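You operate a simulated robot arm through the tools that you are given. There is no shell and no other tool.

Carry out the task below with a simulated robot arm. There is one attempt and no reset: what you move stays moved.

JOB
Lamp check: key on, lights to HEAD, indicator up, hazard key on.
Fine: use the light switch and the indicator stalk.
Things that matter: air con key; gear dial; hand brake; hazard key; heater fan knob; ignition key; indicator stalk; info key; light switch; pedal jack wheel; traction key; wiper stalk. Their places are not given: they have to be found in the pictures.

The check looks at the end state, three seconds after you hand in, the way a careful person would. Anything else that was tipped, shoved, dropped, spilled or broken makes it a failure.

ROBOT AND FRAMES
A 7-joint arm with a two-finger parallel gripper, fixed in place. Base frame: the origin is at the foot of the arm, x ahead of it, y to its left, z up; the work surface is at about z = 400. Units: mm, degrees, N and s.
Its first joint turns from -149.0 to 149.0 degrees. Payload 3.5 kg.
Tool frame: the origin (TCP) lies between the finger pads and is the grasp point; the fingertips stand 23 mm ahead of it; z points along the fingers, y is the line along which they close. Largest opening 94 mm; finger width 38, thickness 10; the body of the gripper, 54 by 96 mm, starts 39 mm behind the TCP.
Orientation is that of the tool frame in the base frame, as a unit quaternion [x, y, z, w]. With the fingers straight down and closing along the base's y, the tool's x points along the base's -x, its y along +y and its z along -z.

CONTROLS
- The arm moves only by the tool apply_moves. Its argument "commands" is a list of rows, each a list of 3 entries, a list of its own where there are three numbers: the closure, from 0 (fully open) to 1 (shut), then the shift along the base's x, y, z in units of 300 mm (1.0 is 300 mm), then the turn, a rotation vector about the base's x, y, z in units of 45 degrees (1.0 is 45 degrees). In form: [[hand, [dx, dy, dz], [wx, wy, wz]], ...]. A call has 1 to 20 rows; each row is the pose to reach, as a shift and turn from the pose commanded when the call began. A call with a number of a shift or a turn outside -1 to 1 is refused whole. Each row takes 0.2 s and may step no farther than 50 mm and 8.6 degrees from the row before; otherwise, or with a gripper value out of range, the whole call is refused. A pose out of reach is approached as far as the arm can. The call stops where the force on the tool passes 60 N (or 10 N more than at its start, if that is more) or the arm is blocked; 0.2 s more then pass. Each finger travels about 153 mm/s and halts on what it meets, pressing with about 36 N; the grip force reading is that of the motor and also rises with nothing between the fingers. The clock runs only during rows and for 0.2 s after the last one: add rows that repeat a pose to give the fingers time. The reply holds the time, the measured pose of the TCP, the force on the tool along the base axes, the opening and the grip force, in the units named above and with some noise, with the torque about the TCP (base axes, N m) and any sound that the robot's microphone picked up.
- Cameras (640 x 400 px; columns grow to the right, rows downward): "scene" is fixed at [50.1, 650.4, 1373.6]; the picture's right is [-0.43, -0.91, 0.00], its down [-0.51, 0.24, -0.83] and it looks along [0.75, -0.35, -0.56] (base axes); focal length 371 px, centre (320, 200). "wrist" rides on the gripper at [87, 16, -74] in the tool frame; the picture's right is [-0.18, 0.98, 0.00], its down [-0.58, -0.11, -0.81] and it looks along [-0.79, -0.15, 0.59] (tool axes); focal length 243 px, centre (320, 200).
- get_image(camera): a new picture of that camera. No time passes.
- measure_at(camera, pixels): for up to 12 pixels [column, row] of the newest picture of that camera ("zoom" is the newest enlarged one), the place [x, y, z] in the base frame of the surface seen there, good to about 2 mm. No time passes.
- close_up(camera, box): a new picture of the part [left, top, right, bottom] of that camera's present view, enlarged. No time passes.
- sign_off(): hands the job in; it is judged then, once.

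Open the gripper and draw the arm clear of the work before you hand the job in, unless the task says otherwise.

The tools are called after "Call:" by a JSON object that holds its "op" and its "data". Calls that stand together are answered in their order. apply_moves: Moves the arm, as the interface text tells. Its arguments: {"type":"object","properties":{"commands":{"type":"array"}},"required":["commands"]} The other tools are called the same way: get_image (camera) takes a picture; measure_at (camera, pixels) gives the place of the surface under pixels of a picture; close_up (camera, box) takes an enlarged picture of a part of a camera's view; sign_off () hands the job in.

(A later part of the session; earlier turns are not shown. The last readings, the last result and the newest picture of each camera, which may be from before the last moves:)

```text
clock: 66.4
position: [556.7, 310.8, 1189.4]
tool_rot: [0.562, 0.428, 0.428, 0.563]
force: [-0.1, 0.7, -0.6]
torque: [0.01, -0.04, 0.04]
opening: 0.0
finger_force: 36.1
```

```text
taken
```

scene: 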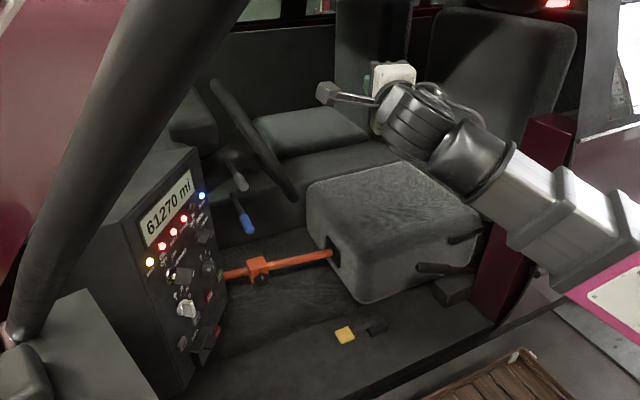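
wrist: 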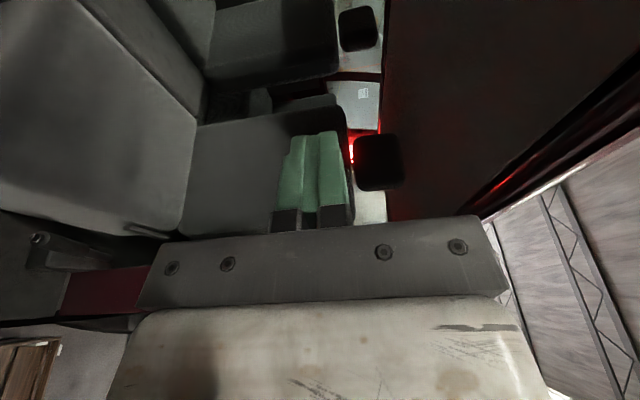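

Both pictures look red without amber, but they fall near the edges of the flash phases. I sample again at shifted times (67.0, 67.4, 67.8).

Call:
{"op": "apply_moves", "data": {"commands": [[1, [0, 0, 0], [0, 0, 0]], [1, [0, 0, 0], [0, 0, 0]]]}}

Call:
{"op": "close_up", "data": {"camera": "wrist", "box": [300, 50, 440, 230]}}

Call:
{"op": "apply_moves", "data": {"commands": [[1, [0, 0, 0], [0, 0, 0]]]}}

Call:
{"op": "close_up", "data": {"camera": "wrist", "box": [300, 50, 440, 230]}}

Call:
{"op": "get_image", "data": {"camera": "wrist"}}

Call:
{"op": "apply_moves", "data": {"commands": [[1, [0, 0, 0], [0, 0, 0]]]}}

Call:
{"op": "close_up", "data": {"camera": "wrist", "box": [300, 50, 440, 230]}}

Call:
{"op": "get_image", "data": {"camera": "wrist"}}

```text
clock: 67.0
position: [556.2, 311.9, 1189.5]
tool_rot: [0.561, 0.428, 0.429, 0.564]
force: [0.2, -1.4, -0.7]
torque: [-0.01, 0.03, -0.01]
opening: 0.1
finger_force: 36.2
```

```text
2.22 times, centred on (370, 140) of wrist
```

zoom: 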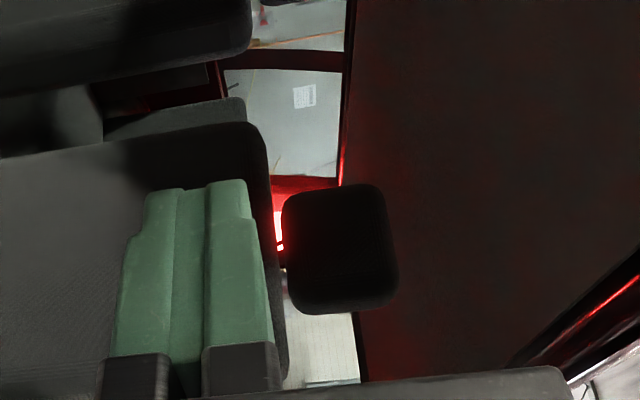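

```text
clock: 67.4
position: [555.7, 310.4, 1189.8]
tool_rot: [0.562, 0.429, 0.429, 0.562]
force: [0.4, -0.2, 0.5]
torque: [0.0, 0.02, 0.04]
opening: 0.0
finger_force: 35.9
```

```text
2.22 times, centred on (370, 140) of wrist
```

zoom: 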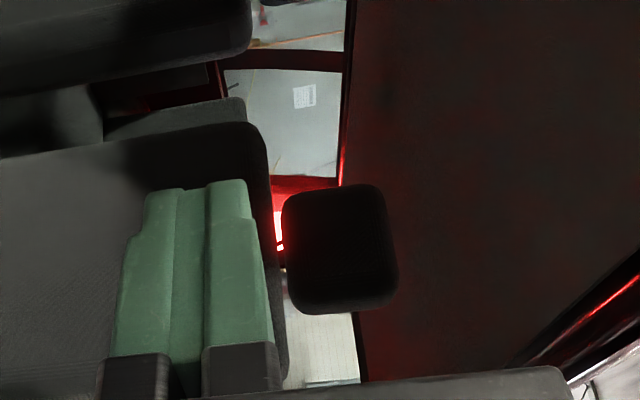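

```text
taken
```

wrist: 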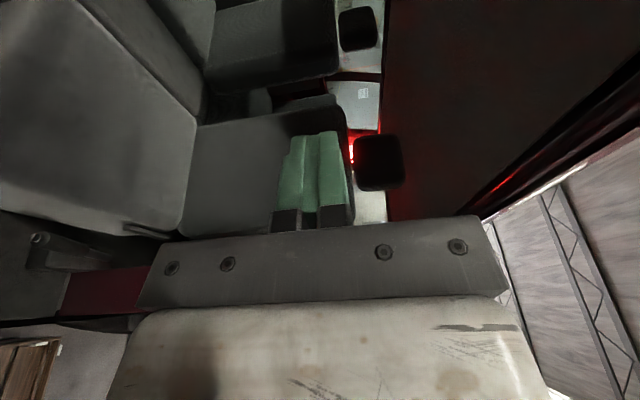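

```text
clock: 67.8
position: [556.2, 310.7, 1189.7]
tool_rot: [0.563, 0.428, 0.429, 0.562]
force: [0.3, -0.8, 0.7]
torque: [0.0, 0.0, 0.0]
opening: 0.1
finger_force: 36.6
```

```text
2.22 times, centred on (370, 140) of wrist
```

zoom: 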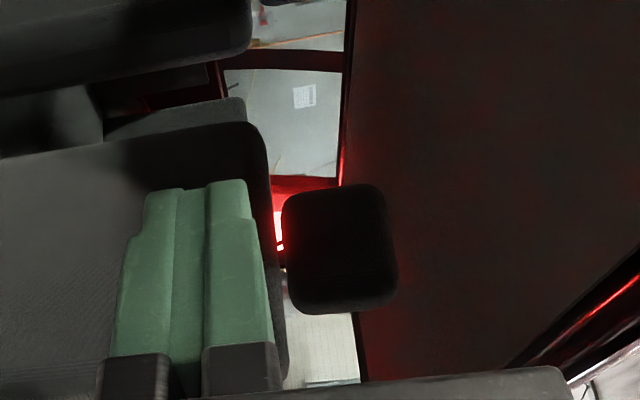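

```text
taken
```

wrist: 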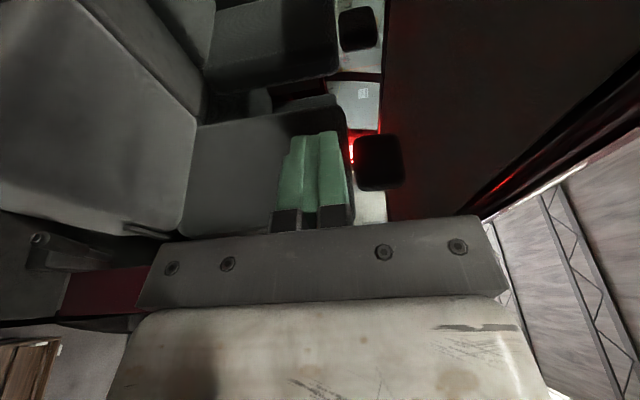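

No flash shows on this (right rear) side with grey up. The left rear lamp may be the one used, so I turn the camera further to look along the car's left side.

Call:
{"op": "apply_moves", "data": {"commands": [[1, [-0.1, 0, 0], [0, 0, -0.17]], [1, [-0.2, 0, 0], [0, 0, -0.34]], [1, [-0.3, 0, 0], [0, 0, -0.51]], [1, [-0.4, 0, 0], [0, 0, -0.68]], [1, [-0.4, 0, 0], [0, 0, -0.68]]]}}

Call:
{"op": "get_image", "data": {"camera": "wrist"}}

Call:
{"op": "apply_moves", "data": {"commands": [[1, [0, 0, 0], [0, 0, 0]]]}}

Call:
{"op": "get_image", "data": {"camera": "wrist"}}

Call:
{"op": "apply_moves", "data": {"commands": [[1, [0, 0, 0], [0, 0, 0]]]}}

Call:
{"op": "get_image", "data": {"camera": "wrist"}}

```text
clock: 69.0
position: [432.2, 310.7, 1188.6]
tool_rot: [0.656, 0.265, 0.265, 0.656]
force: [0.5, 0.3, 0.4]
torque: [-0.03, -0.02, 0.0]
opening: 0.1
finger_force: 36.0
```

```text
taken
```

wrist: 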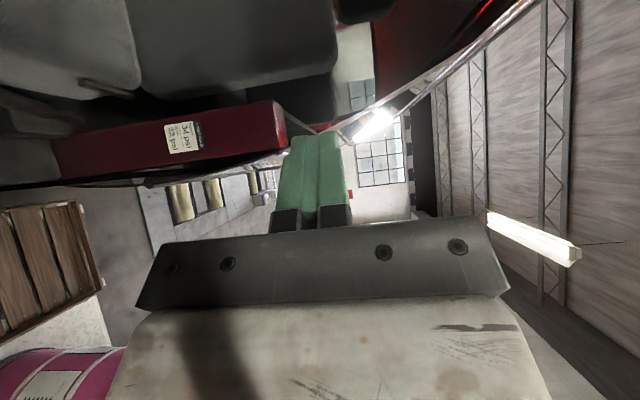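

```text
clock: 69.4
position: [433.2, 311.1, 1189.1]
tool_rot: [0.656, 0.265, 0.265, 0.656]
force: [-0.5, 0.3, 0.4]
torque: [-0.01, 0.0, -0.02]
opening: 0.0
finger_force: 36.5
```

```text
taken
```

wrist: 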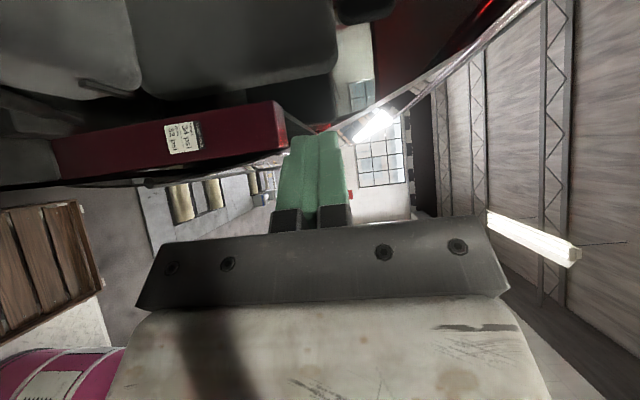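

```text
clock: 69.8
position: [434.2, 309.7, 1189.2]
tool_rot: [0.655, 0.265, 0.265, 0.656]
force: [0.4, -0.2, -0.5]
torque: [-0.01, 0.0, -0.03]
opening: 0.1
finger_force: 36.2
```

```text
taken
```

wrist: 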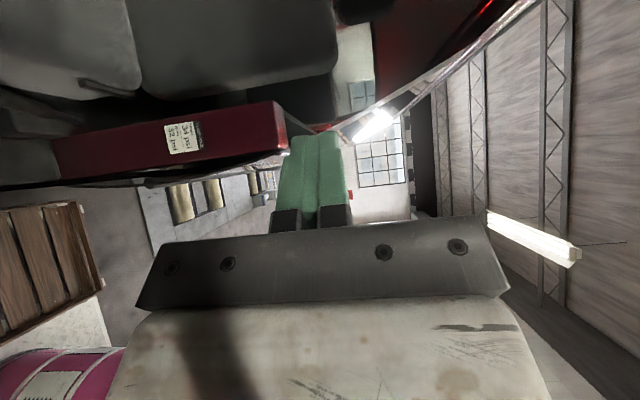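

The view now runs along the left side of the car. I zoom on the rear end around (340,120) and on the roof at two opposite phases.

Call:
{"op": "close_up", "data": {"camera": "wrist", "box": [240, 60, 440, 200]}}

Call:
{"op": "close_up", "data": {"camera": "wrist", "box": [330, 0, 530, 130]}}

Call:
{"op": "apply_moves", "data": {"commands": [[1, [0, 0, 0], [0, 0, 0]]]}}

Call:
{"op": "close_up", "data": {"camera": "wrist", "box": [240, 60, 440, 200]}}

Call:
{"op": "close_up", "data": {"camera": "wrist", "box": [330, 0, 530, 130]}}

```text
2.86 times, centred on (340, 130) of wrist
```

zoom: 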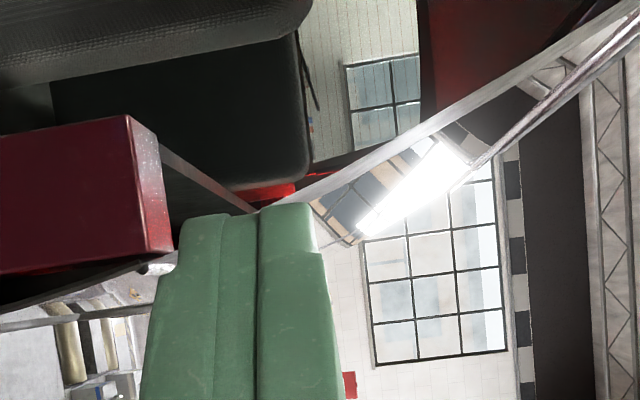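

```text
3.08 times, centred on (430, 65) of wrist
```

zoom: 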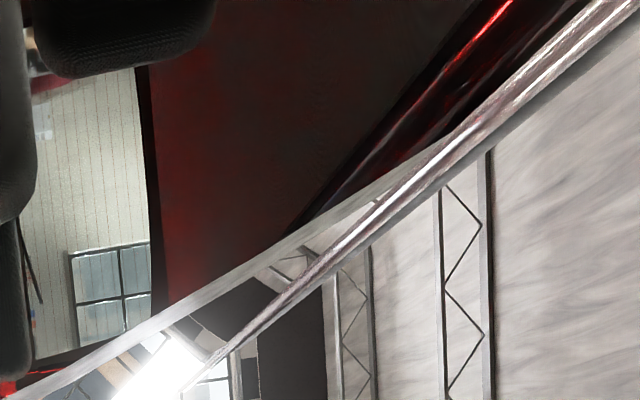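

```text
clock: 70.2
position: [432.9, 310.7, 1189.8]
tool_rot: [0.656, 0.265, 0.264, 0.656]
force: [0.5, 0.0, -1.5]
torque: [0.0, 0.01, 0.0]
opening: 0.1
finger_force: 36.0
```

```text
2.86 times, centred on (340, 130) of wrist
```

zoom: 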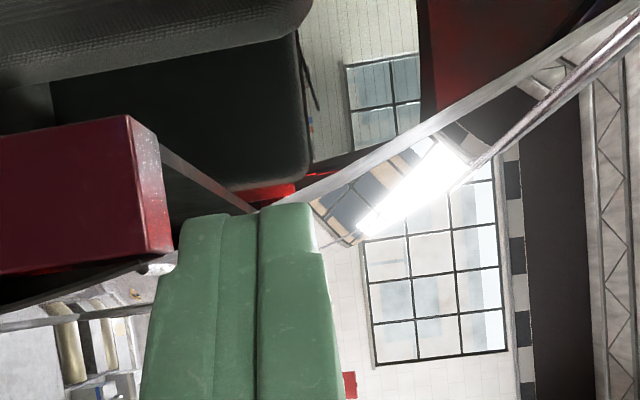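

```text
3.08 times, centred on (430, 65) of wrist
```

zoom: 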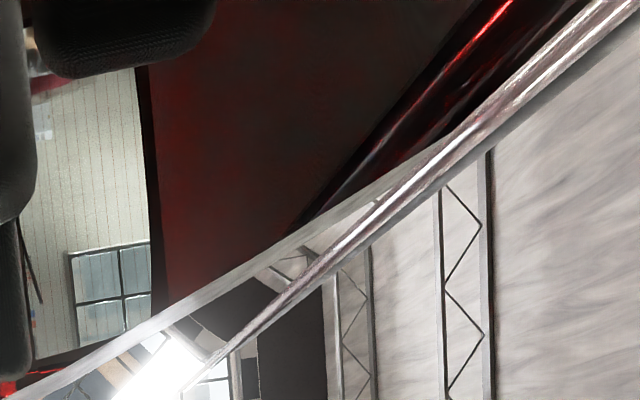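

I cannot see a clear flash here. The decisive test is to push grey down through its middle: if it is the indicator, the right lamp seen on the far sill will flash. I return to the grey stalk standoff by the same way.

Call:
{"op": "apply_moves", "data": {"commands": [[1, [0.1, 0, 0], [0, 0, 0.17]], [1, [0.2, 0, 0], [0, 0, 0.34]], [1, [0.3, 0, 0], [0, 0, 0.51]], [1, [0.4, 0, 0], [0, 0, 0.68]]]}}

Call:
{"op": "apply_moves", "data": {"commands": [[1, [0.004, 0.07, -0.09], [0, 0, 0.172]], [1, [0.009, 0.145, -0.18], [0, 0, 0.344]], [1, [0.013, 0.22, -0.27], [0, 0, 0.516]], [1, [0.018, 0.295, -0.36], [0, 0, 0.688]], [1, [0.0223, 0.371, -0.457], [0, 0, 0.86]]]}}

Call:
{"op": "apply_moves", "data": {"commands": [[0.8, [0.1137, 0.028, -0.0833], [0, 0, 0.12]], [0.5, [0.2275, 0.056, -0.1667], [0, 0, 0.24]], [0.5, [0.3412, 0.084, -0.25], [0, 0, 0.36]], [0.5, [0.455, 0.1117, -0.3333], [0, 0, 0.48]], [0.5, [0.455, 0.1117, -0.3333], [0, 0, 0.48]]]}}

Call:
{"op": "get_image", "data": {"camera": "wrist"}}

Call:
{"op": "measure_at", "data": {"camera": "wrist", "pixels": [[312, 78], [150, 115]]}}

```text
clock: 71.2
position: [551.3, 309.4, 1186.6]
tool_rot: [0.562, 0.429, 0.429, 0.561]
force: [0.3, 0.3, -0.3]
torque: [0.0, -0.01, 0.0]
opening: 0.1
finger_force: 36.3
```

```text
clock: 72.4
position: [557.8, 420.3, 1050.7]
tool_rot: [0.388, 0.591, 0.591, 0.389]
force: [-1.1, -0.4, -0.4]
torque: [-0.03, 0.0, -0.01]
opening: 0.0
finger_force: 35.9
```

```text
clock: 73.6
position: [692.5, 453.8, 948.5]
tool_rot: [0.27, 0.654, 0.653, 0.272]
force: [0.4, 0.1, 0.1]
torque: [-0.01, 0.03, 0.0]
opening: 47.1
finger_force: 0.1
```

```text
taken
```

wrist: 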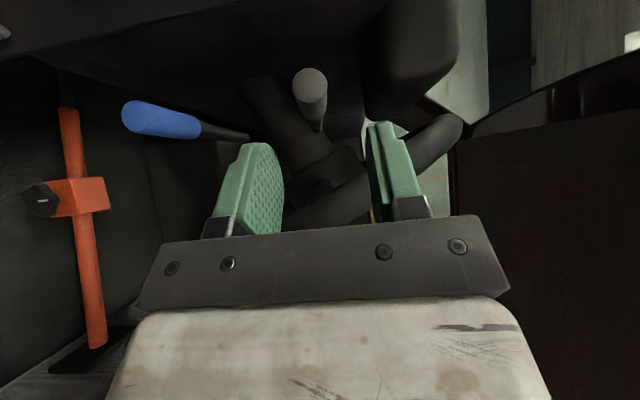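

```text
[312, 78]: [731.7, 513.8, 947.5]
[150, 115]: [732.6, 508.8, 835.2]
```

Grey is still up at z ≈ 947.5. I slide around it and lower 24 mm, which returns it to the middle as before.

Call:
{"op": "apply_moves", "data": {"commands": [[0.5, [0.055, 0.055, 0], [0, 0, 0]], [0.5, [0.11, 0.11, 0], [0, 0, 0]], [0.5, [0.165, 0.165, 0], [0, 0, 0]], [0.5, [0.165, 0.165, -0.03], [0, 0, 0]], [0.5, [0.165, 0.165, -0.045], [0, 0, 0]], [0.5, [0.165, 0.165, -0.055], [0, 0, 0]], [0.5, [0.165, 0.165, -0.065], [0, 0, 0]], [0.5, [0.165, 0.165, -0.0733], [0, 0, 0]], [0.5, [0.165, 0.165, -0.08], [0, 0, 0]], [0.5, [0.165, 0.165, -0.08], [0, 0, 0]]]}}

Call:
{"op": "get_image", "data": {"camera": "wrist"}}

Call:
{"op": "measure_at", "data": {"camera": "wrist", "pixels": [[312, 170], [300, 170], [325, 170], [312, 155]]}}

```text
clock: 75.8
position: [745.4, 502.4, 927.7]
tool_rot: [0.271, 0.653, 0.653, 0.271]
force: [0.2, 0.8, -0.6]
torque: [-0.01, -0.01, -0.05]
opening: 47.2
finger_force: 0.1
```

```text
taken
```

wrist: 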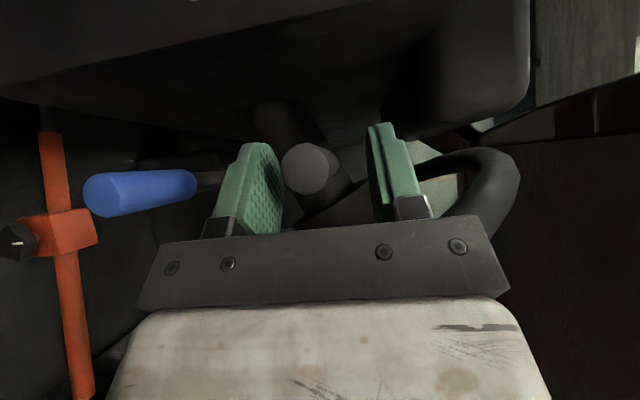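

```text
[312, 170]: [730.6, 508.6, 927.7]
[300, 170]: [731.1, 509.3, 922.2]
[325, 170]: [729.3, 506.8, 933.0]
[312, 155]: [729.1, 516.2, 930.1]
```

Grey is at the middle (z ≈ 927). I now lower a further 25 mm in small steps to see whether it also goes down and lights the flasher.

Call:
{"op": "apply_moves", "data": {"commands": [[0.5, [0, 0, -0.03], [0, 0, 0]], [0.5, [0, 0, -0.045], [0, 0, 0]], [0.5, [0, 0, -0.0533], [0, 0, 0]], [0.5, [0, 0, -0.0633], [0, 0, 0]], [0.5, [0, 0, -0.0733], [0, 0, 0]], [0.5, [0, 0, -0.0833], [0, 0, 0]], [0.5, [0, 0, -0.0833], [0, 0, 0]]]}}

Call:
{"op": "close_up", "data": {"camera": "scene", "box": [390, 0, 450, 30]}}

Call:
{"op": "get_image", "data": {"camera": "wrist"}}

Call:
{"op": "apply_moves", "data": {"commands": [[0.5, [0, 0, 0], [0, 0, 0]]]}}

Call:
{"op": "close_up", "data": {"camera": "scene", "box": [390, 0, 450, 30]}}

Call:
{"op": "apply_moves", "data": {"commands": [[0.5, [0, 0, 0], [0, 0, 0]], [0.5, [0, 0, 0], [0, 0, 0]]]}}

Call:
{"op": "close_up", "data": {"camera": "scene", "box": [390, 0, 450, 30]}}

```text
clock: 77.4
position: [745.9, 503.3, 902.4]
tool_rot: [0.272, 0.653, 0.653, 0.27]
force: [0.7, 0.4, -0.1]
torque: [0.02, -0.01, -0.02]
opening: 46.8
finger_force: 0.3
```

```text
10.67 times, centred on (420, 15) of scene
```

zoom: 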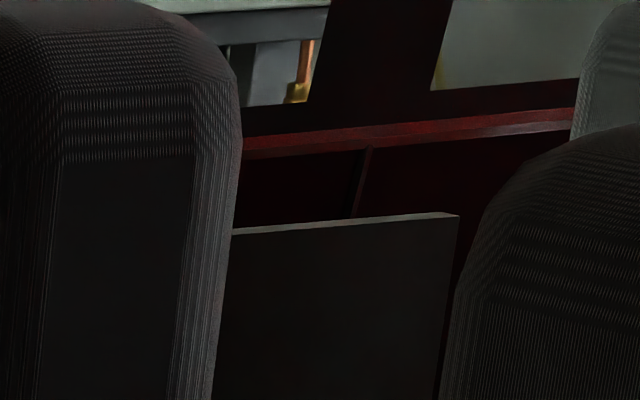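

```text
taken
```

wrist: 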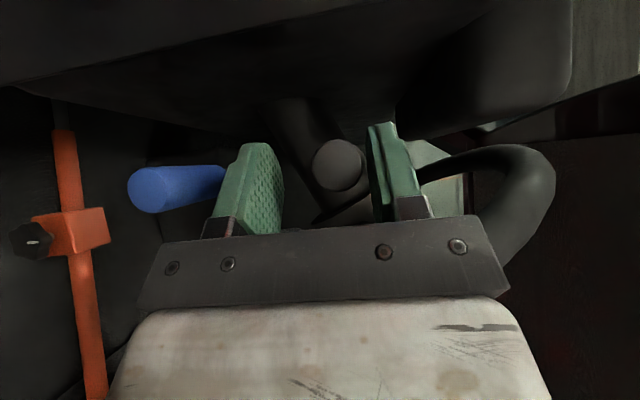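

```text
clock: 77.8
position: [747.2, 502.6, 902.7]
tool_rot: [0.271, 0.653, 0.653, 0.271]
force: [0.2, 0.0, 0.5]
torque: [-0.04, 0.02, 0.01]
opening: 46.9
finger_force: 0.0
```

```text
10.67 times, centred on (420, 15) of scene
```

zoom: 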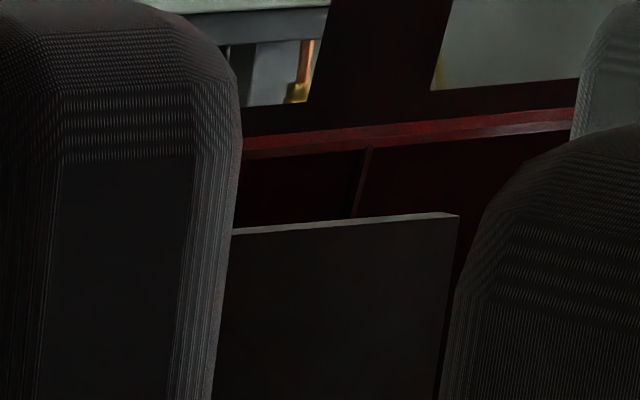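

```text
clock: 78.4
position: [746.4, 503.3, 902.8]
tool_rot: [0.27, 0.653, 0.654, 0.271]
force: [0.1, -0.4, 0.2]
torque: [-0.03, 0.01, 0.0]
opening: 47.0
finger_force: 0.0
```

```text
10.67 times, centred on (420, 15) of scene
```

zoom: 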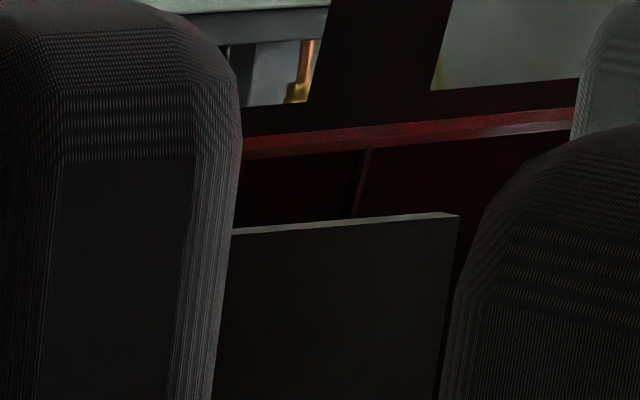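

No force and no flash at 77.8 (an on-phase). I measure the grey tip to see if it moved down.

Call:
{"op": "measure_at", "data": {"camera": "wrist", "pixels": [[338, 165], [325, 165], [352, 165], [338, 148], [150, 190]]}}

Call:
{"op": "close_up", "data": {"camera": "scene", "box": [200, 120, 330, 260]}}

Call:
{"op": "close_up", "data": {"camera": "wrist", "box": [200, 100, 440, 230]}}

```text
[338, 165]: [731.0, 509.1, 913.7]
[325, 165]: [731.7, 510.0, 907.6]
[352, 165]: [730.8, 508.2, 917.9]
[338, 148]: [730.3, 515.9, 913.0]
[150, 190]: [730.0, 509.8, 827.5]
```

```text
2.86 times, centred on (265, 190) of scene
```

zoom: 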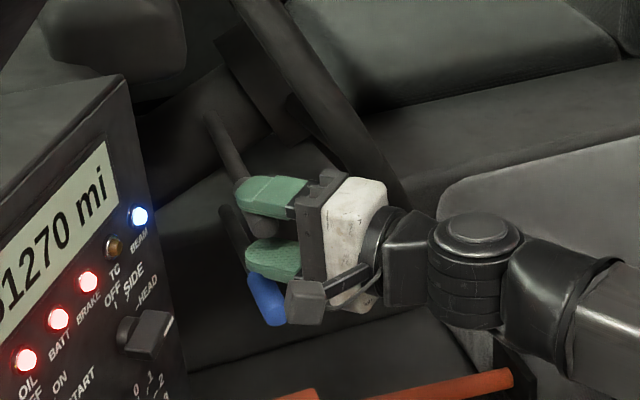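

```text
2.67 times, centred on (320, 165) of wrist
```

zoom: 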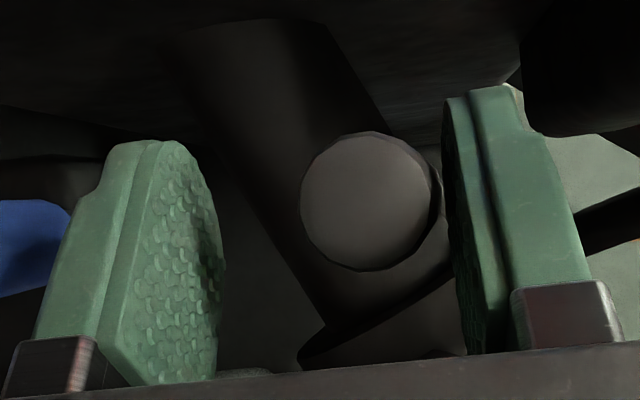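

The grey tip is at z ≈ 913, just following the finger with no snap yet. I lower 5 mm more to see whether it clicks into a down position.

Call:
{"op": "apply_moves", "data": {"commands": [[0.5, [0, 0, -0.008], [0, 0, 0]], [0.5, [0, 0, -0.0167], [0, 0, 0]], [0.5, [0, 0, -0.0167], [0, 0, 0]], [0.5, [0, 0, -0.0167], [0, 0, 0]]]}}

Call:
{"op": "get_image", "data": {"camera": "wrist"}}

Call:
{"op": "measure_at", "data": {"camera": "wrist", "pixels": [[338, 165], [325, 165], [330, 165], [335, 150]]}}

Call:
{"op": "close_up", "data": {"camera": "scene", "box": [390, 0, 450, 30]}}

Call:
{"op": "apply_moves", "data": {"commands": [[0.5, [0, 0, 0], [0, 0, 0]]]}}

Call:
{"op": "close_up", "data": {"camera": "scene", "box": [390, 0, 450, 30]}}

```text
clock: 79.4
position: [747.0, 502.9, 896.5]
tool_rot: [0.271, 0.653, 0.653, 0.271]
force: [-0.5, -0.3, -0.2]
torque: [0.03, -0.02, 0.01]
opening: 47.0
finger_force: 0.0
```

```text
taken
```

wrist: 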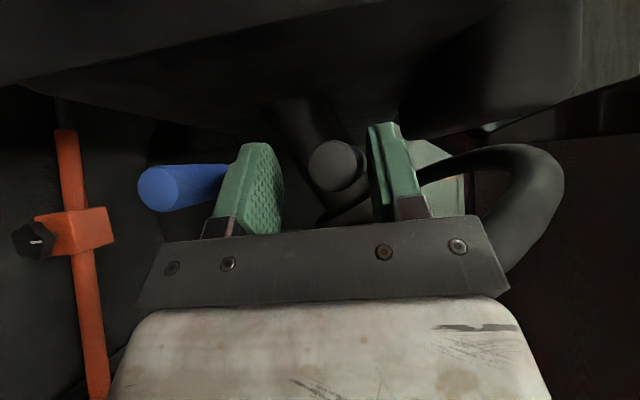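

```text
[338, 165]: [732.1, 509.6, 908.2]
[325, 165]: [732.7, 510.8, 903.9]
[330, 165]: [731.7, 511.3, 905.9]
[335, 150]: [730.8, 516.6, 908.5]
```

```text
10.67 times, centred on (420, 15) of scene
```

zoom: 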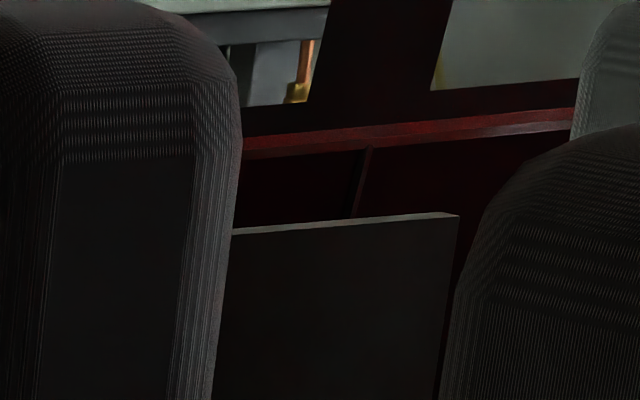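

```text
clock: 79.8
position: [745.8, 502.3, 896.5]
tool_rot: [0.271, 0.653, 0.653, 0.271]
force: [-1.2, -0.4, 0.2]
torque: [-0.01, -0.01, 0.01]
opening: 46.7
finger_force: 0.2
```

```text
10.67 times, centred on (420, 15) of scene
```

zoom: 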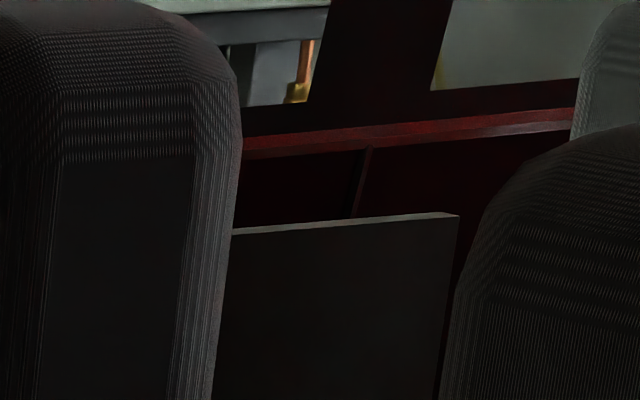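

Grey follows the finger down to z ≈ 908 without resisting and without flashing. I lower another 7 mm to find whether a down latch exists.

Call:
{"op": "apply_moves", "data": {"commands": [[0.5, [0, 0, -0.01], [0, 0, 0]], [0.5, [0, 0, -0.02], [0, 0, 0]], [0.5, [0, 0, -0.0233], [0, 0, 0]], [0.5, [0, 0, -0.0233], [0, 0, 0]]]}}

Call:
{"op": "get_image", "data": {"camera": "wrist"}}

Call:
{"op": "measure_at", "data": {"camera": "wrist", "pixels": [[335, 165], [325, 165], [318, 165], [330, 150]]}}

Call:
{"op": "close_up", "data": {"camera": "scene", "box": [390, 0, 450, 30]}}

Call:
{"op": "apply_moves", "data": {"commands": [[0.5, [0, 0, 0], [0, 0, 0]]]}}

Call:
{"op": "close_up", "data": {"camera": "scene", "box": [390, 0, 450, 30]}}

```text
clock: 80.8
position: [745.9, 502.2, 890.1]
tool_rot: [0.27, 0.653, 0.653, 0.271]
force: [-0.5, -0.5, 0.0]
torque: [0.01, 0.01, 0.02]
opening: 46.9
finger_force: 0.1
```

```text
taken
```

wrist: 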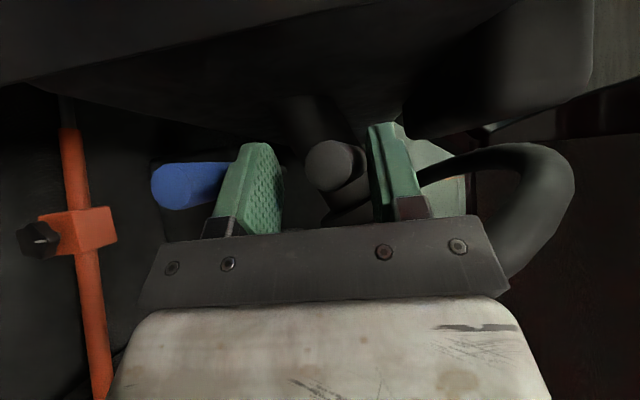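

```text
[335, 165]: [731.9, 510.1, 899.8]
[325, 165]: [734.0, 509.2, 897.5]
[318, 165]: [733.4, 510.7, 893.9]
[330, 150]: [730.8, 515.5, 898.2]
```

```text
10.67 times, centred on (420, 15) of scene
```

zoom: 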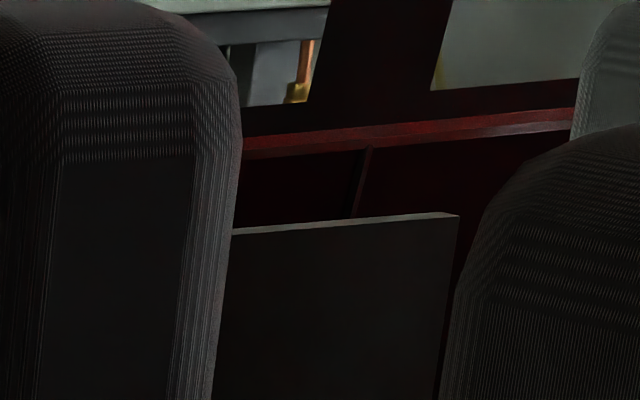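

```text
clock: 81.2
position: [746.3, 503.2, 890.7]
tool_rot: [0.271, 0.653, 0.653, 0.271]
force: [-0.6, -0.3, -0.4]
torque: [0.0, 0.0, 0.02]
opening: 47.2
finger_force: 0.1
```

```text
10.67 times, centred on (420, 15) of scene
```

zoom: 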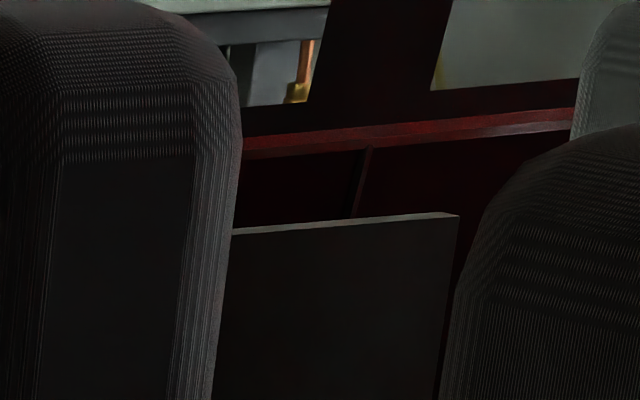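

Grey is now at about z 899. I back the finger off upward 8 mm to see where the stalk stays by itself, and sample the sill at an on-phase.

Call:
{"op": "apply_moves", "data": {"commands": [[0.5, [0, 0, 0.0267], [0, 0, 0]], [0.5, [0, 0, 0.0267], [0, 0, 0]]]}}

Call:
{"op": "close_up", "data": {"camera": "scene", "box": [390, 0, 450, 30]}}

Call:
{"op": "get_image", "data": {"camera": "wrist"}}

Call:
{"op": "measure_at", "data": {"camera": "wrist", "pixels": [[320, 168], [330, 168], [310, 168], [320, 155]]}}

Call:
{"op": "apply_moves", "data": {"commands": [[0.5, [0, 0, 0], [0, 0, 0]]]}}

Call:
{"op": "close_up", "data": {"camera": "scene", "box": [390, 0, 450, 30]}}

```text
clock: 81.8
position: [747.2, 501.0, 898.9]
tool_rot: [0.271, 0.653, 0.653, 0.271]
force: [-0.5, 0.4, 1.6]
torque: [0.02, 0.01, -0.01]
opening: 47.2
finger_force: 0.1
```

```text
10.67 times, centred on (420, 15) of scene
```

zoom: 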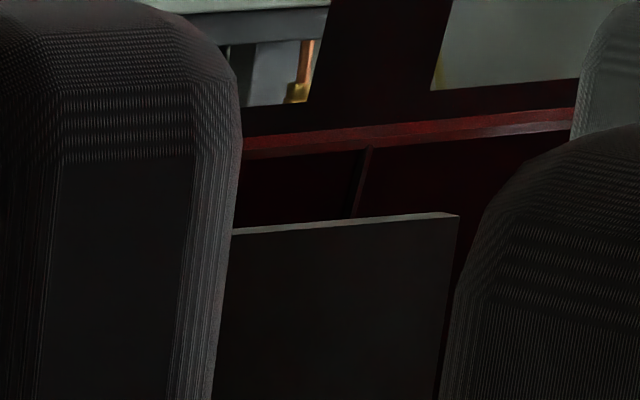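

```text
taken
```

wrist: 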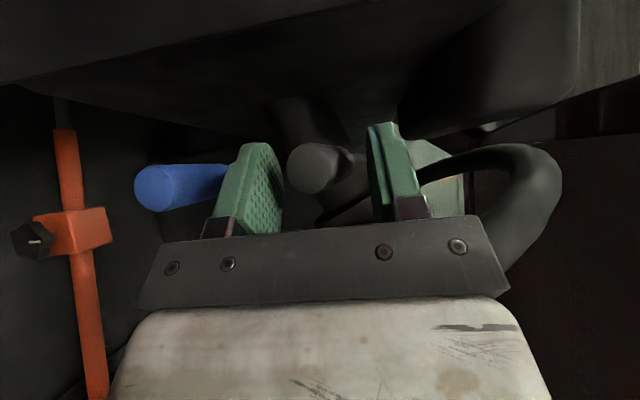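

```text
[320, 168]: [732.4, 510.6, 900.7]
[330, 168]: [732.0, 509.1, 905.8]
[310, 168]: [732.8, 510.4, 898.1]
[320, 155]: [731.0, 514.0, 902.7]
```

```text
clock: 82.2
position: [745.9, 502.9, 899.4]
tool_rot: [0.271, 0.653, 0.653, 0.272]
force: [-0.6, -0.6, 0.8]
torque: [0.01, 0.0, -0.01]
opening: 47.0
finger_force: 0.1
```

```text
10.67 times, centred on (420, 15) of scene
```

zoom: 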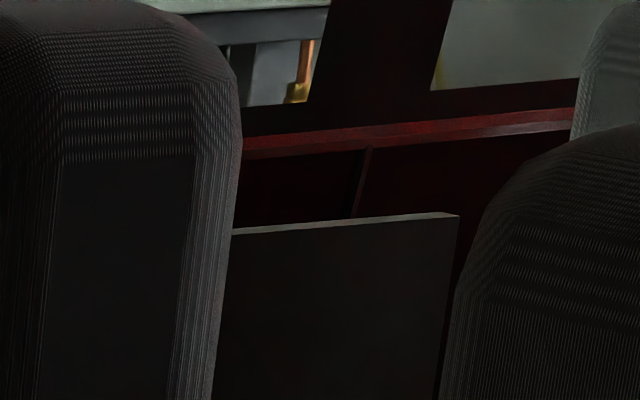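

Grey stays at z ≈ 901 by itself, so it has three resting places, yet no flash shows. I sample the sill twice more at clear on and off phases with grey down to be sure.

Call:
{"op": "apply_moves", "data": {"commands": [[0.5, [0, 0, 0], [0, 0, 0]]]}}

Call:
{"op": "close_up", "data": {"camera": "scene", "box": [400, 0, 480, 50]}}

Call:
{"op": "apply_moves", "data": {"commands": [[0.5, [0, 0, 0], [0, 0, 0]]]}}

Call:
{"op": "close_up", "data": {"camera": "scene", "box": [400, 0, 480, 50]}}

Call:
{"op": "get_image", "data": {"camera": "scene"}}

```text
clock: 82.6
position: [746.5, 502.6, 898.9]
tool_rot: [0.271, 0.653, 0.653, 0.271]
force: [-0.2, 1.0, -0.1]
torque: [-0.03, -0.03, 0.02]
opening: 46.9
finger_force: 0.1
```

```text
8.00 times, centred on (440, 25) of scene
```

zoom: 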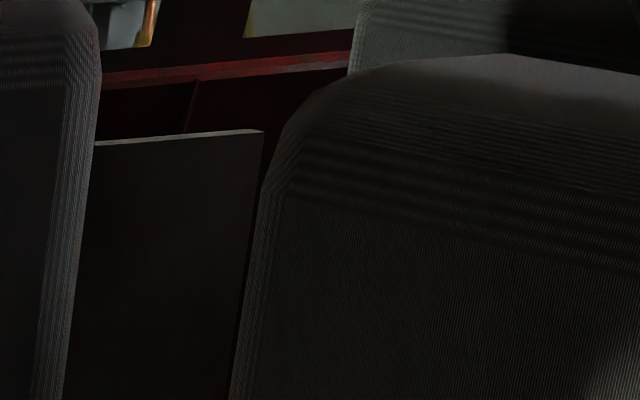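

```text
clock: 83.0
position: [746.1, 502.2, 899.2]
tool_rot: [0.271, 0.653, 0.653, 0.272]
force: [0.0, -0.4, 0.3]
torque: [0.0, 0.0, 0.0]
opening: 47.0
finger_force: 0.1
```

```text
8.00 times, centred on (440, 25) of scene
```

zoom: 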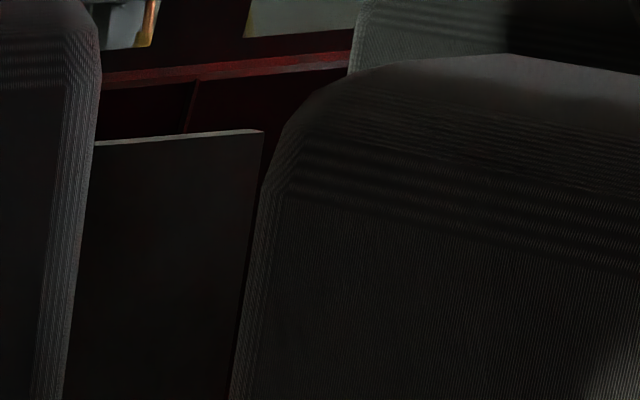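

```text
taken
```

scene: 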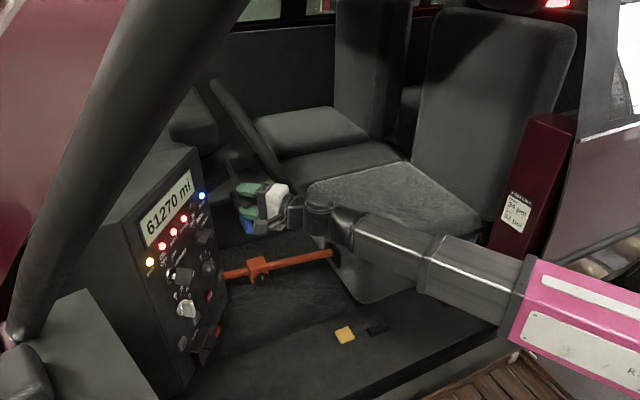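

Both phases look alike, so grey's rest points of about ±22 mm may just be friction-held and short of the true latched position. I raise the stalk again, this time further up, stopping to check force and the sill.

Call:
{"op": "apply_moves", "data": {"commands": [[0.5, [0, 0, 0.03], [0, 0, 0]], [0.5, [0, 0, 0.055], [0, 0, 0]], [0.5, [0, 0, 0.075], [0, 0, 0]], [0.5, [0, 0, 0.095], [0, 0, 0]], [0.5, [0, 0, 0.115], [0, 0, 0]], [0.5, [0, 0, 0.135], [0, 0, 0]], [0.5, [0, 0, 0.155], [0, 0, 0]], [0.5, [0, 0, 0.175], [0, 0, 0]], [0.5, [0, 0, 0.19], [0, 0, 0]], [0.5, [0, 0, 0.19], [0, 0, 0]]]}}

Call:
{"op": "get_image", "data": {"camera": "wrist"}}

Call:
{"op": "measure_at", "data": {"camera": "wrist", "pixels": [[296, 170], [285, 170], [308, 170], [296, 155], [315, 165]]}}

Call:
{"op": "close_up", "data": {"camera": "wrist", "box": [200, 100, 440, 230]}}

```text
clock: 85.2
position: [746.2, 503.3, 953.2]
tool_rot: [0.271, 0.653, 0.653, 0.272]
force: [0.1, -0.3, 0.1]
torque: [-0.03, 0.04, 0.0]
opening: 47.3
finger_force: 0.7
```

```text
taken
```

wrist: 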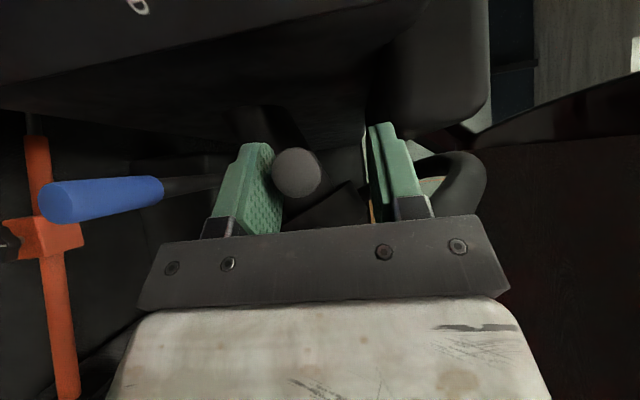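

```text
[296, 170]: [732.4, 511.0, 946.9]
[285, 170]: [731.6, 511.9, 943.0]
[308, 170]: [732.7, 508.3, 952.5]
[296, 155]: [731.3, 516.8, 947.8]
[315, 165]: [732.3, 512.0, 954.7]
```

```text
2.67 times, centred on (320, 165) of wrist
```

zoom: 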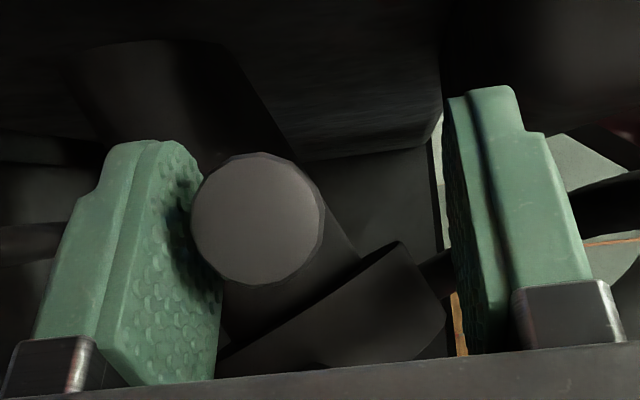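

At TCP z 954 the stalk simply rests on the lower finger at z ≈ 948, so it was not yet at its up stop. I raise 12 mm more in 3 mm steps.

Call:
{"op": "apply_moves", "data": {"commands": [[0.5, [0, 0, 0.01], [0, 0, 0]], [0.5, [0, 0, 0.02], [0, 0, 0]], [0.5, [0, 0, 0.03], [0, 0, 0]], [0.5, [0, 0, 0.04], [0, 0, 0]], [0.5, [0, 0, 0.04], [0, 0, 0]]]}}

Call:
{"op": "get_image", "data": {"camera": "wrist"}}

Call:
{"op": "measure_at", "data": {"camera": "wrist", "pixels": [[296, 170], [285, 170], [308, 170], [296, 155], [315, 165]]}}

Call:
{"op": "close_up", "data": {"camera": "scene", "box": [390, 0, 450, 30]}}

Call:
{"op": "apply_moves", "data": {"commands": [[0.5, [0, 0, 0], [0, 0, 0]]]}}

Call:
{"op": "close_up", "data": {"camera": "scene", "box": [390, 0, 450, 30]}}

```text
clock: 86.4
position: [746.1, 502.1, 966.0]
tool_rot: [0.27, 0.653, 0.654, 0.27]
force: [0.1, 0.2, 0.5]
torque: [0.0, -0.01, 0.01]
opening: 46.9
finger_force: 0.1
```

```text
taken
```

wrist: 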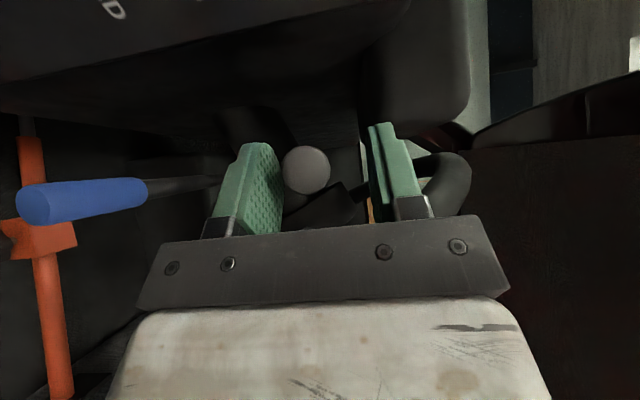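

```text
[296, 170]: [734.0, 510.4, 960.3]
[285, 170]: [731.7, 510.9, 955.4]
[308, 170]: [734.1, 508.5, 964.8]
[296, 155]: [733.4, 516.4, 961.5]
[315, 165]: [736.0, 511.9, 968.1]
```

```text
10.67 times, centred on (420, 15) of scene
```

zoom: 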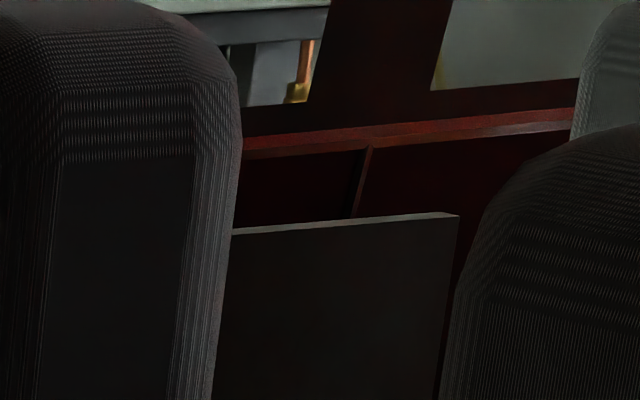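

```text
clock: 86.8
position: [746.9, 502.4, 965.9]
tool_rot: [0.271, 0.653, 0.653, 0.272]
force: [0.4, -0.3, 0.2]
torque: [0.0, 0.0, 0.03]
opening: 47.2
finger_force: 0.1
```

```text
10.67 times, centred on (420, 15) of scene
```

zoom: 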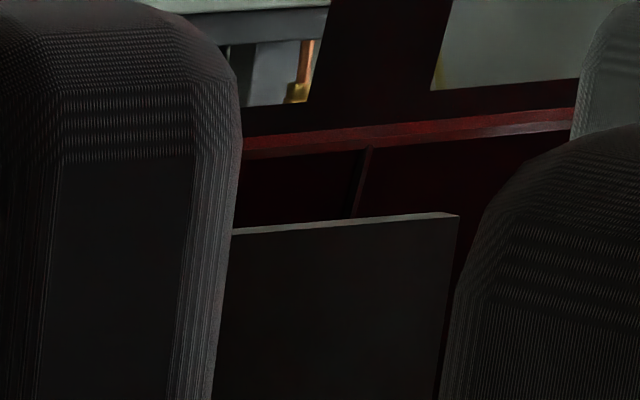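

The sill flashes now (orange at 86.4, dark at 86.8) with grey at z ≈ 964, so grey is the indicator and this is its true up position. I lower the finger 8 mm to check that the stalk holds there by itself.

Call:
{"op": "apply_moves", "data": {"commands": [[0.5, [0, 0, -0.0133], [0, 0, 0]], [0.5, [0, 0, -0.0267], [0, 0, 0]], [0.5, [0, 0, -0.0267], [0, 0, 0]]]}}

Call:
{"op": "get_image", "data": {"camera": "wrist"}}

Call:
{"op": "measure_at", "data": {"camera": "wrist", "pixels": [[306, 168], [318, 168], [330, 168], [318, 155]]}}

Call:
{"op": "close_up", "data": {"camera": "wrist", "box": [200, 100, 440, 230]}}

```text
clock: 87.6
position: [745.8, 502.0, 958.4]
tool_rot: [0.271, 0.653, 0.653, 0.272]
force: [-0.1, 0.6, -0.5]
torque: [0.02, 0.0, -0.02]
opening: 47.2
finger_force: 0.2
```

```text
taken
```

wrist: 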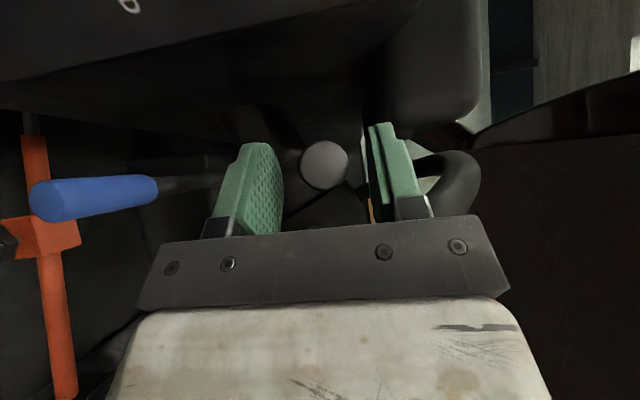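

```text
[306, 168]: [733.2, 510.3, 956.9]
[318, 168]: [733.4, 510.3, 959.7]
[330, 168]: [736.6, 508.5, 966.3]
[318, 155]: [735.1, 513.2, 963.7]
```

```text
2.67 times, centred on (320, 165) of wrist
```

zoom: 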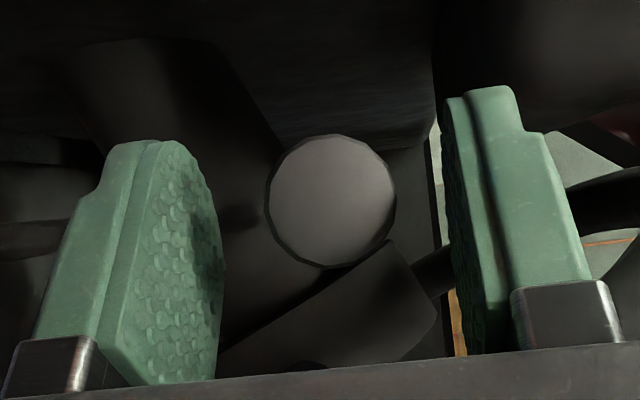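

Grey holds at z ≈ 963 with the finger clear of it. I retract and go back to the HAZ standoff with the hand closed, as before.

Call:
{"op": "apply_moves", "data": {"commands": [[0.5, [-0.0825, -0.0825, 0], [0, 0, 0]], [0.5, [-0.165, -0.165, 0], [0, 0, 0]], [0.5, [-0.264, -0.084, 0], [0, 0, 0.055]], [0.5, [-0.363, -0.003, 0], [0, 0, 0.11]], [0.5, [-0.4628, 0.0783, 0], [0, 0, 0.22]], [1, [-0.4628, 0.0783, -0.15], [0, 0, 0.22]], [1, [-0.4628, 0.0783, -0.3], [0, 0, 0.22]], [1, [-0.4628, 0.0783, -0.45], [0, 0, 0.22]], [1, [-0.4628, 0.0783, -0.6], [0, 0, 0.22]], [1, [-0.4628, 0.0783, -0.75], [0, 0, 0.22]], [1, [-0.4123, 0.1323, -0.8367], [0, 0, 0.22]], [1, [-0.4123, 0.1323, -0.8367], [0, 0, 0.22]]]}}

Call:
{"op": "close_up", "data": {"camera": "scene", "box": [390, 0, 450, 30]}}

Call:
{"op": "apply_moves", "data": {"commands": [[1, [0, 0, 0], [0, 0, 0]]]}}

Call:
{"op": "close_up", "data": {"camera": "scene", "box": [390, 0, 450, 30]}}

Call:
{"op": "get_image", "data": {"camera": "wrist"}}

Call:
{"op": "close_up", "data": {"camera": "scene", "box": [130, 140, 270, 300]}}

```text
clock: 90.2
position: [622.8, 539.6, 704.8]
tool_rot: [0.214, 0.674, 0.674, 0.214]
force: [0.8, 0.3, 0.6]
torque: [-0.01, 0.01, -0.02]
opening: 0.0
finger_force: 36.2
```

```text
10.67 times, centred on (420, 15) of scene
```

zoom: 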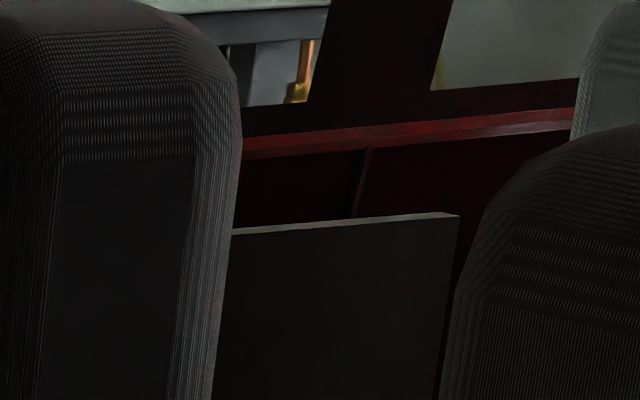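

```text
clock: 90.6
position: [622.6, 540.1, 705.5]
tool_rot: [0.214, 0.674, 0.674, 0.213]
force: [0.0, 0.0, -0.3]
torque: [-0.01, -0.01, -0.01]
opening: 0.1
finger_force: 36.1
```

```text
10.67 times, centred on (420, 15) of scene
```

zoom: 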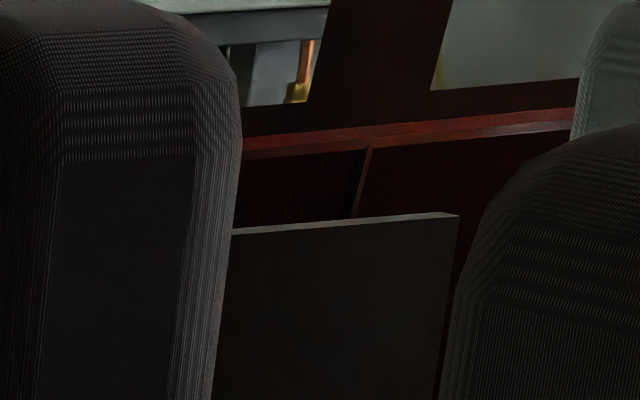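

```text
taken
```

wrist: 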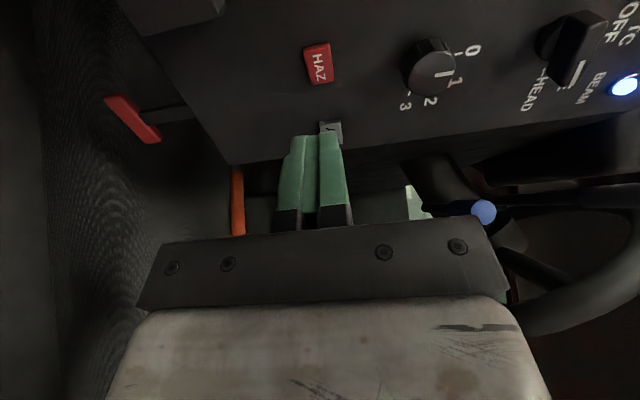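

```text
2.50 times, centred on (200, 220) of scene
```

zoom: 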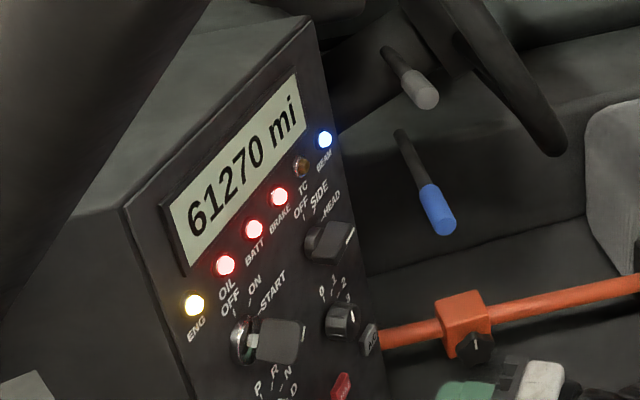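

With hazard off, the indicator alone flashes (bright sill at 90.6, dark at 90.2). Now I press HAZ once more with the same stroke to switch it on.

Call:
{"op": "apply_moves", "data": {"commands": [[1, [0.0575, 0.0818, 0], [0, 0, 0]], [1, [0.115, 0.1636, 0], [0, 0, 0]], [1, [0.15, 0.2134, 0], [0, 0, 0]], [1, [0.1572, 0.2236, 0], [0, 0, 0]], [1, [0.161, 0.229, 0], [0, 0, 0]], [1, [0.1648, 0.2345, 0], [0, 0, 0]], [1, [0.1687, 0.24, 0], [0, 0, 0]], [1, [0.1725, 0.2454, 0], [0, 0, 0]], [1, [0.1725, 0.2454, 0], [0, 0, 0]], [1, [0.15, 0.2134, 0], [0, 0, 0]], [1, [0.115, 0.1636, 0], [0, 0, 0]], [1, [0.0575, 0.0818, 0], [0, 0, 0]], [1, [0.0, 0.0, 0], [0, 0, 0]]]}}

Call:
{"op": "get_image", "data": {"camera": "scene"}}

Call:
{"op": "close_up", "data": {"camera": "wrist", "box": [240, 10, 400, 150]}}

```text
clock: 93.4
position: [621.7, 543.6, 706.3]
tool_rot: [0.212, 0.674, 0.675, 0.214]
force: [-0.7, 0.6, 0.2]
torque: [0.01, 0.01, 0.04]
opening: 0.1
finger_force: 35.9
heard: click
```

```text
taken
```

scene: 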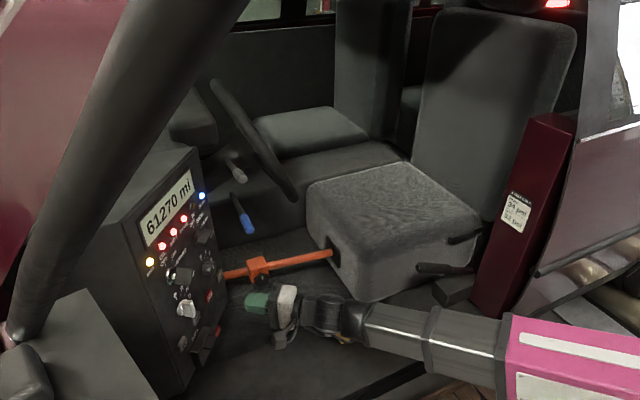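

```text
2.86 times, centred on (320, 80) of wrist
```

zoom: 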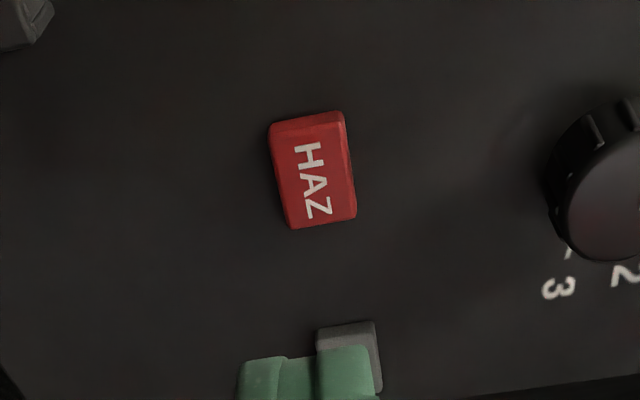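

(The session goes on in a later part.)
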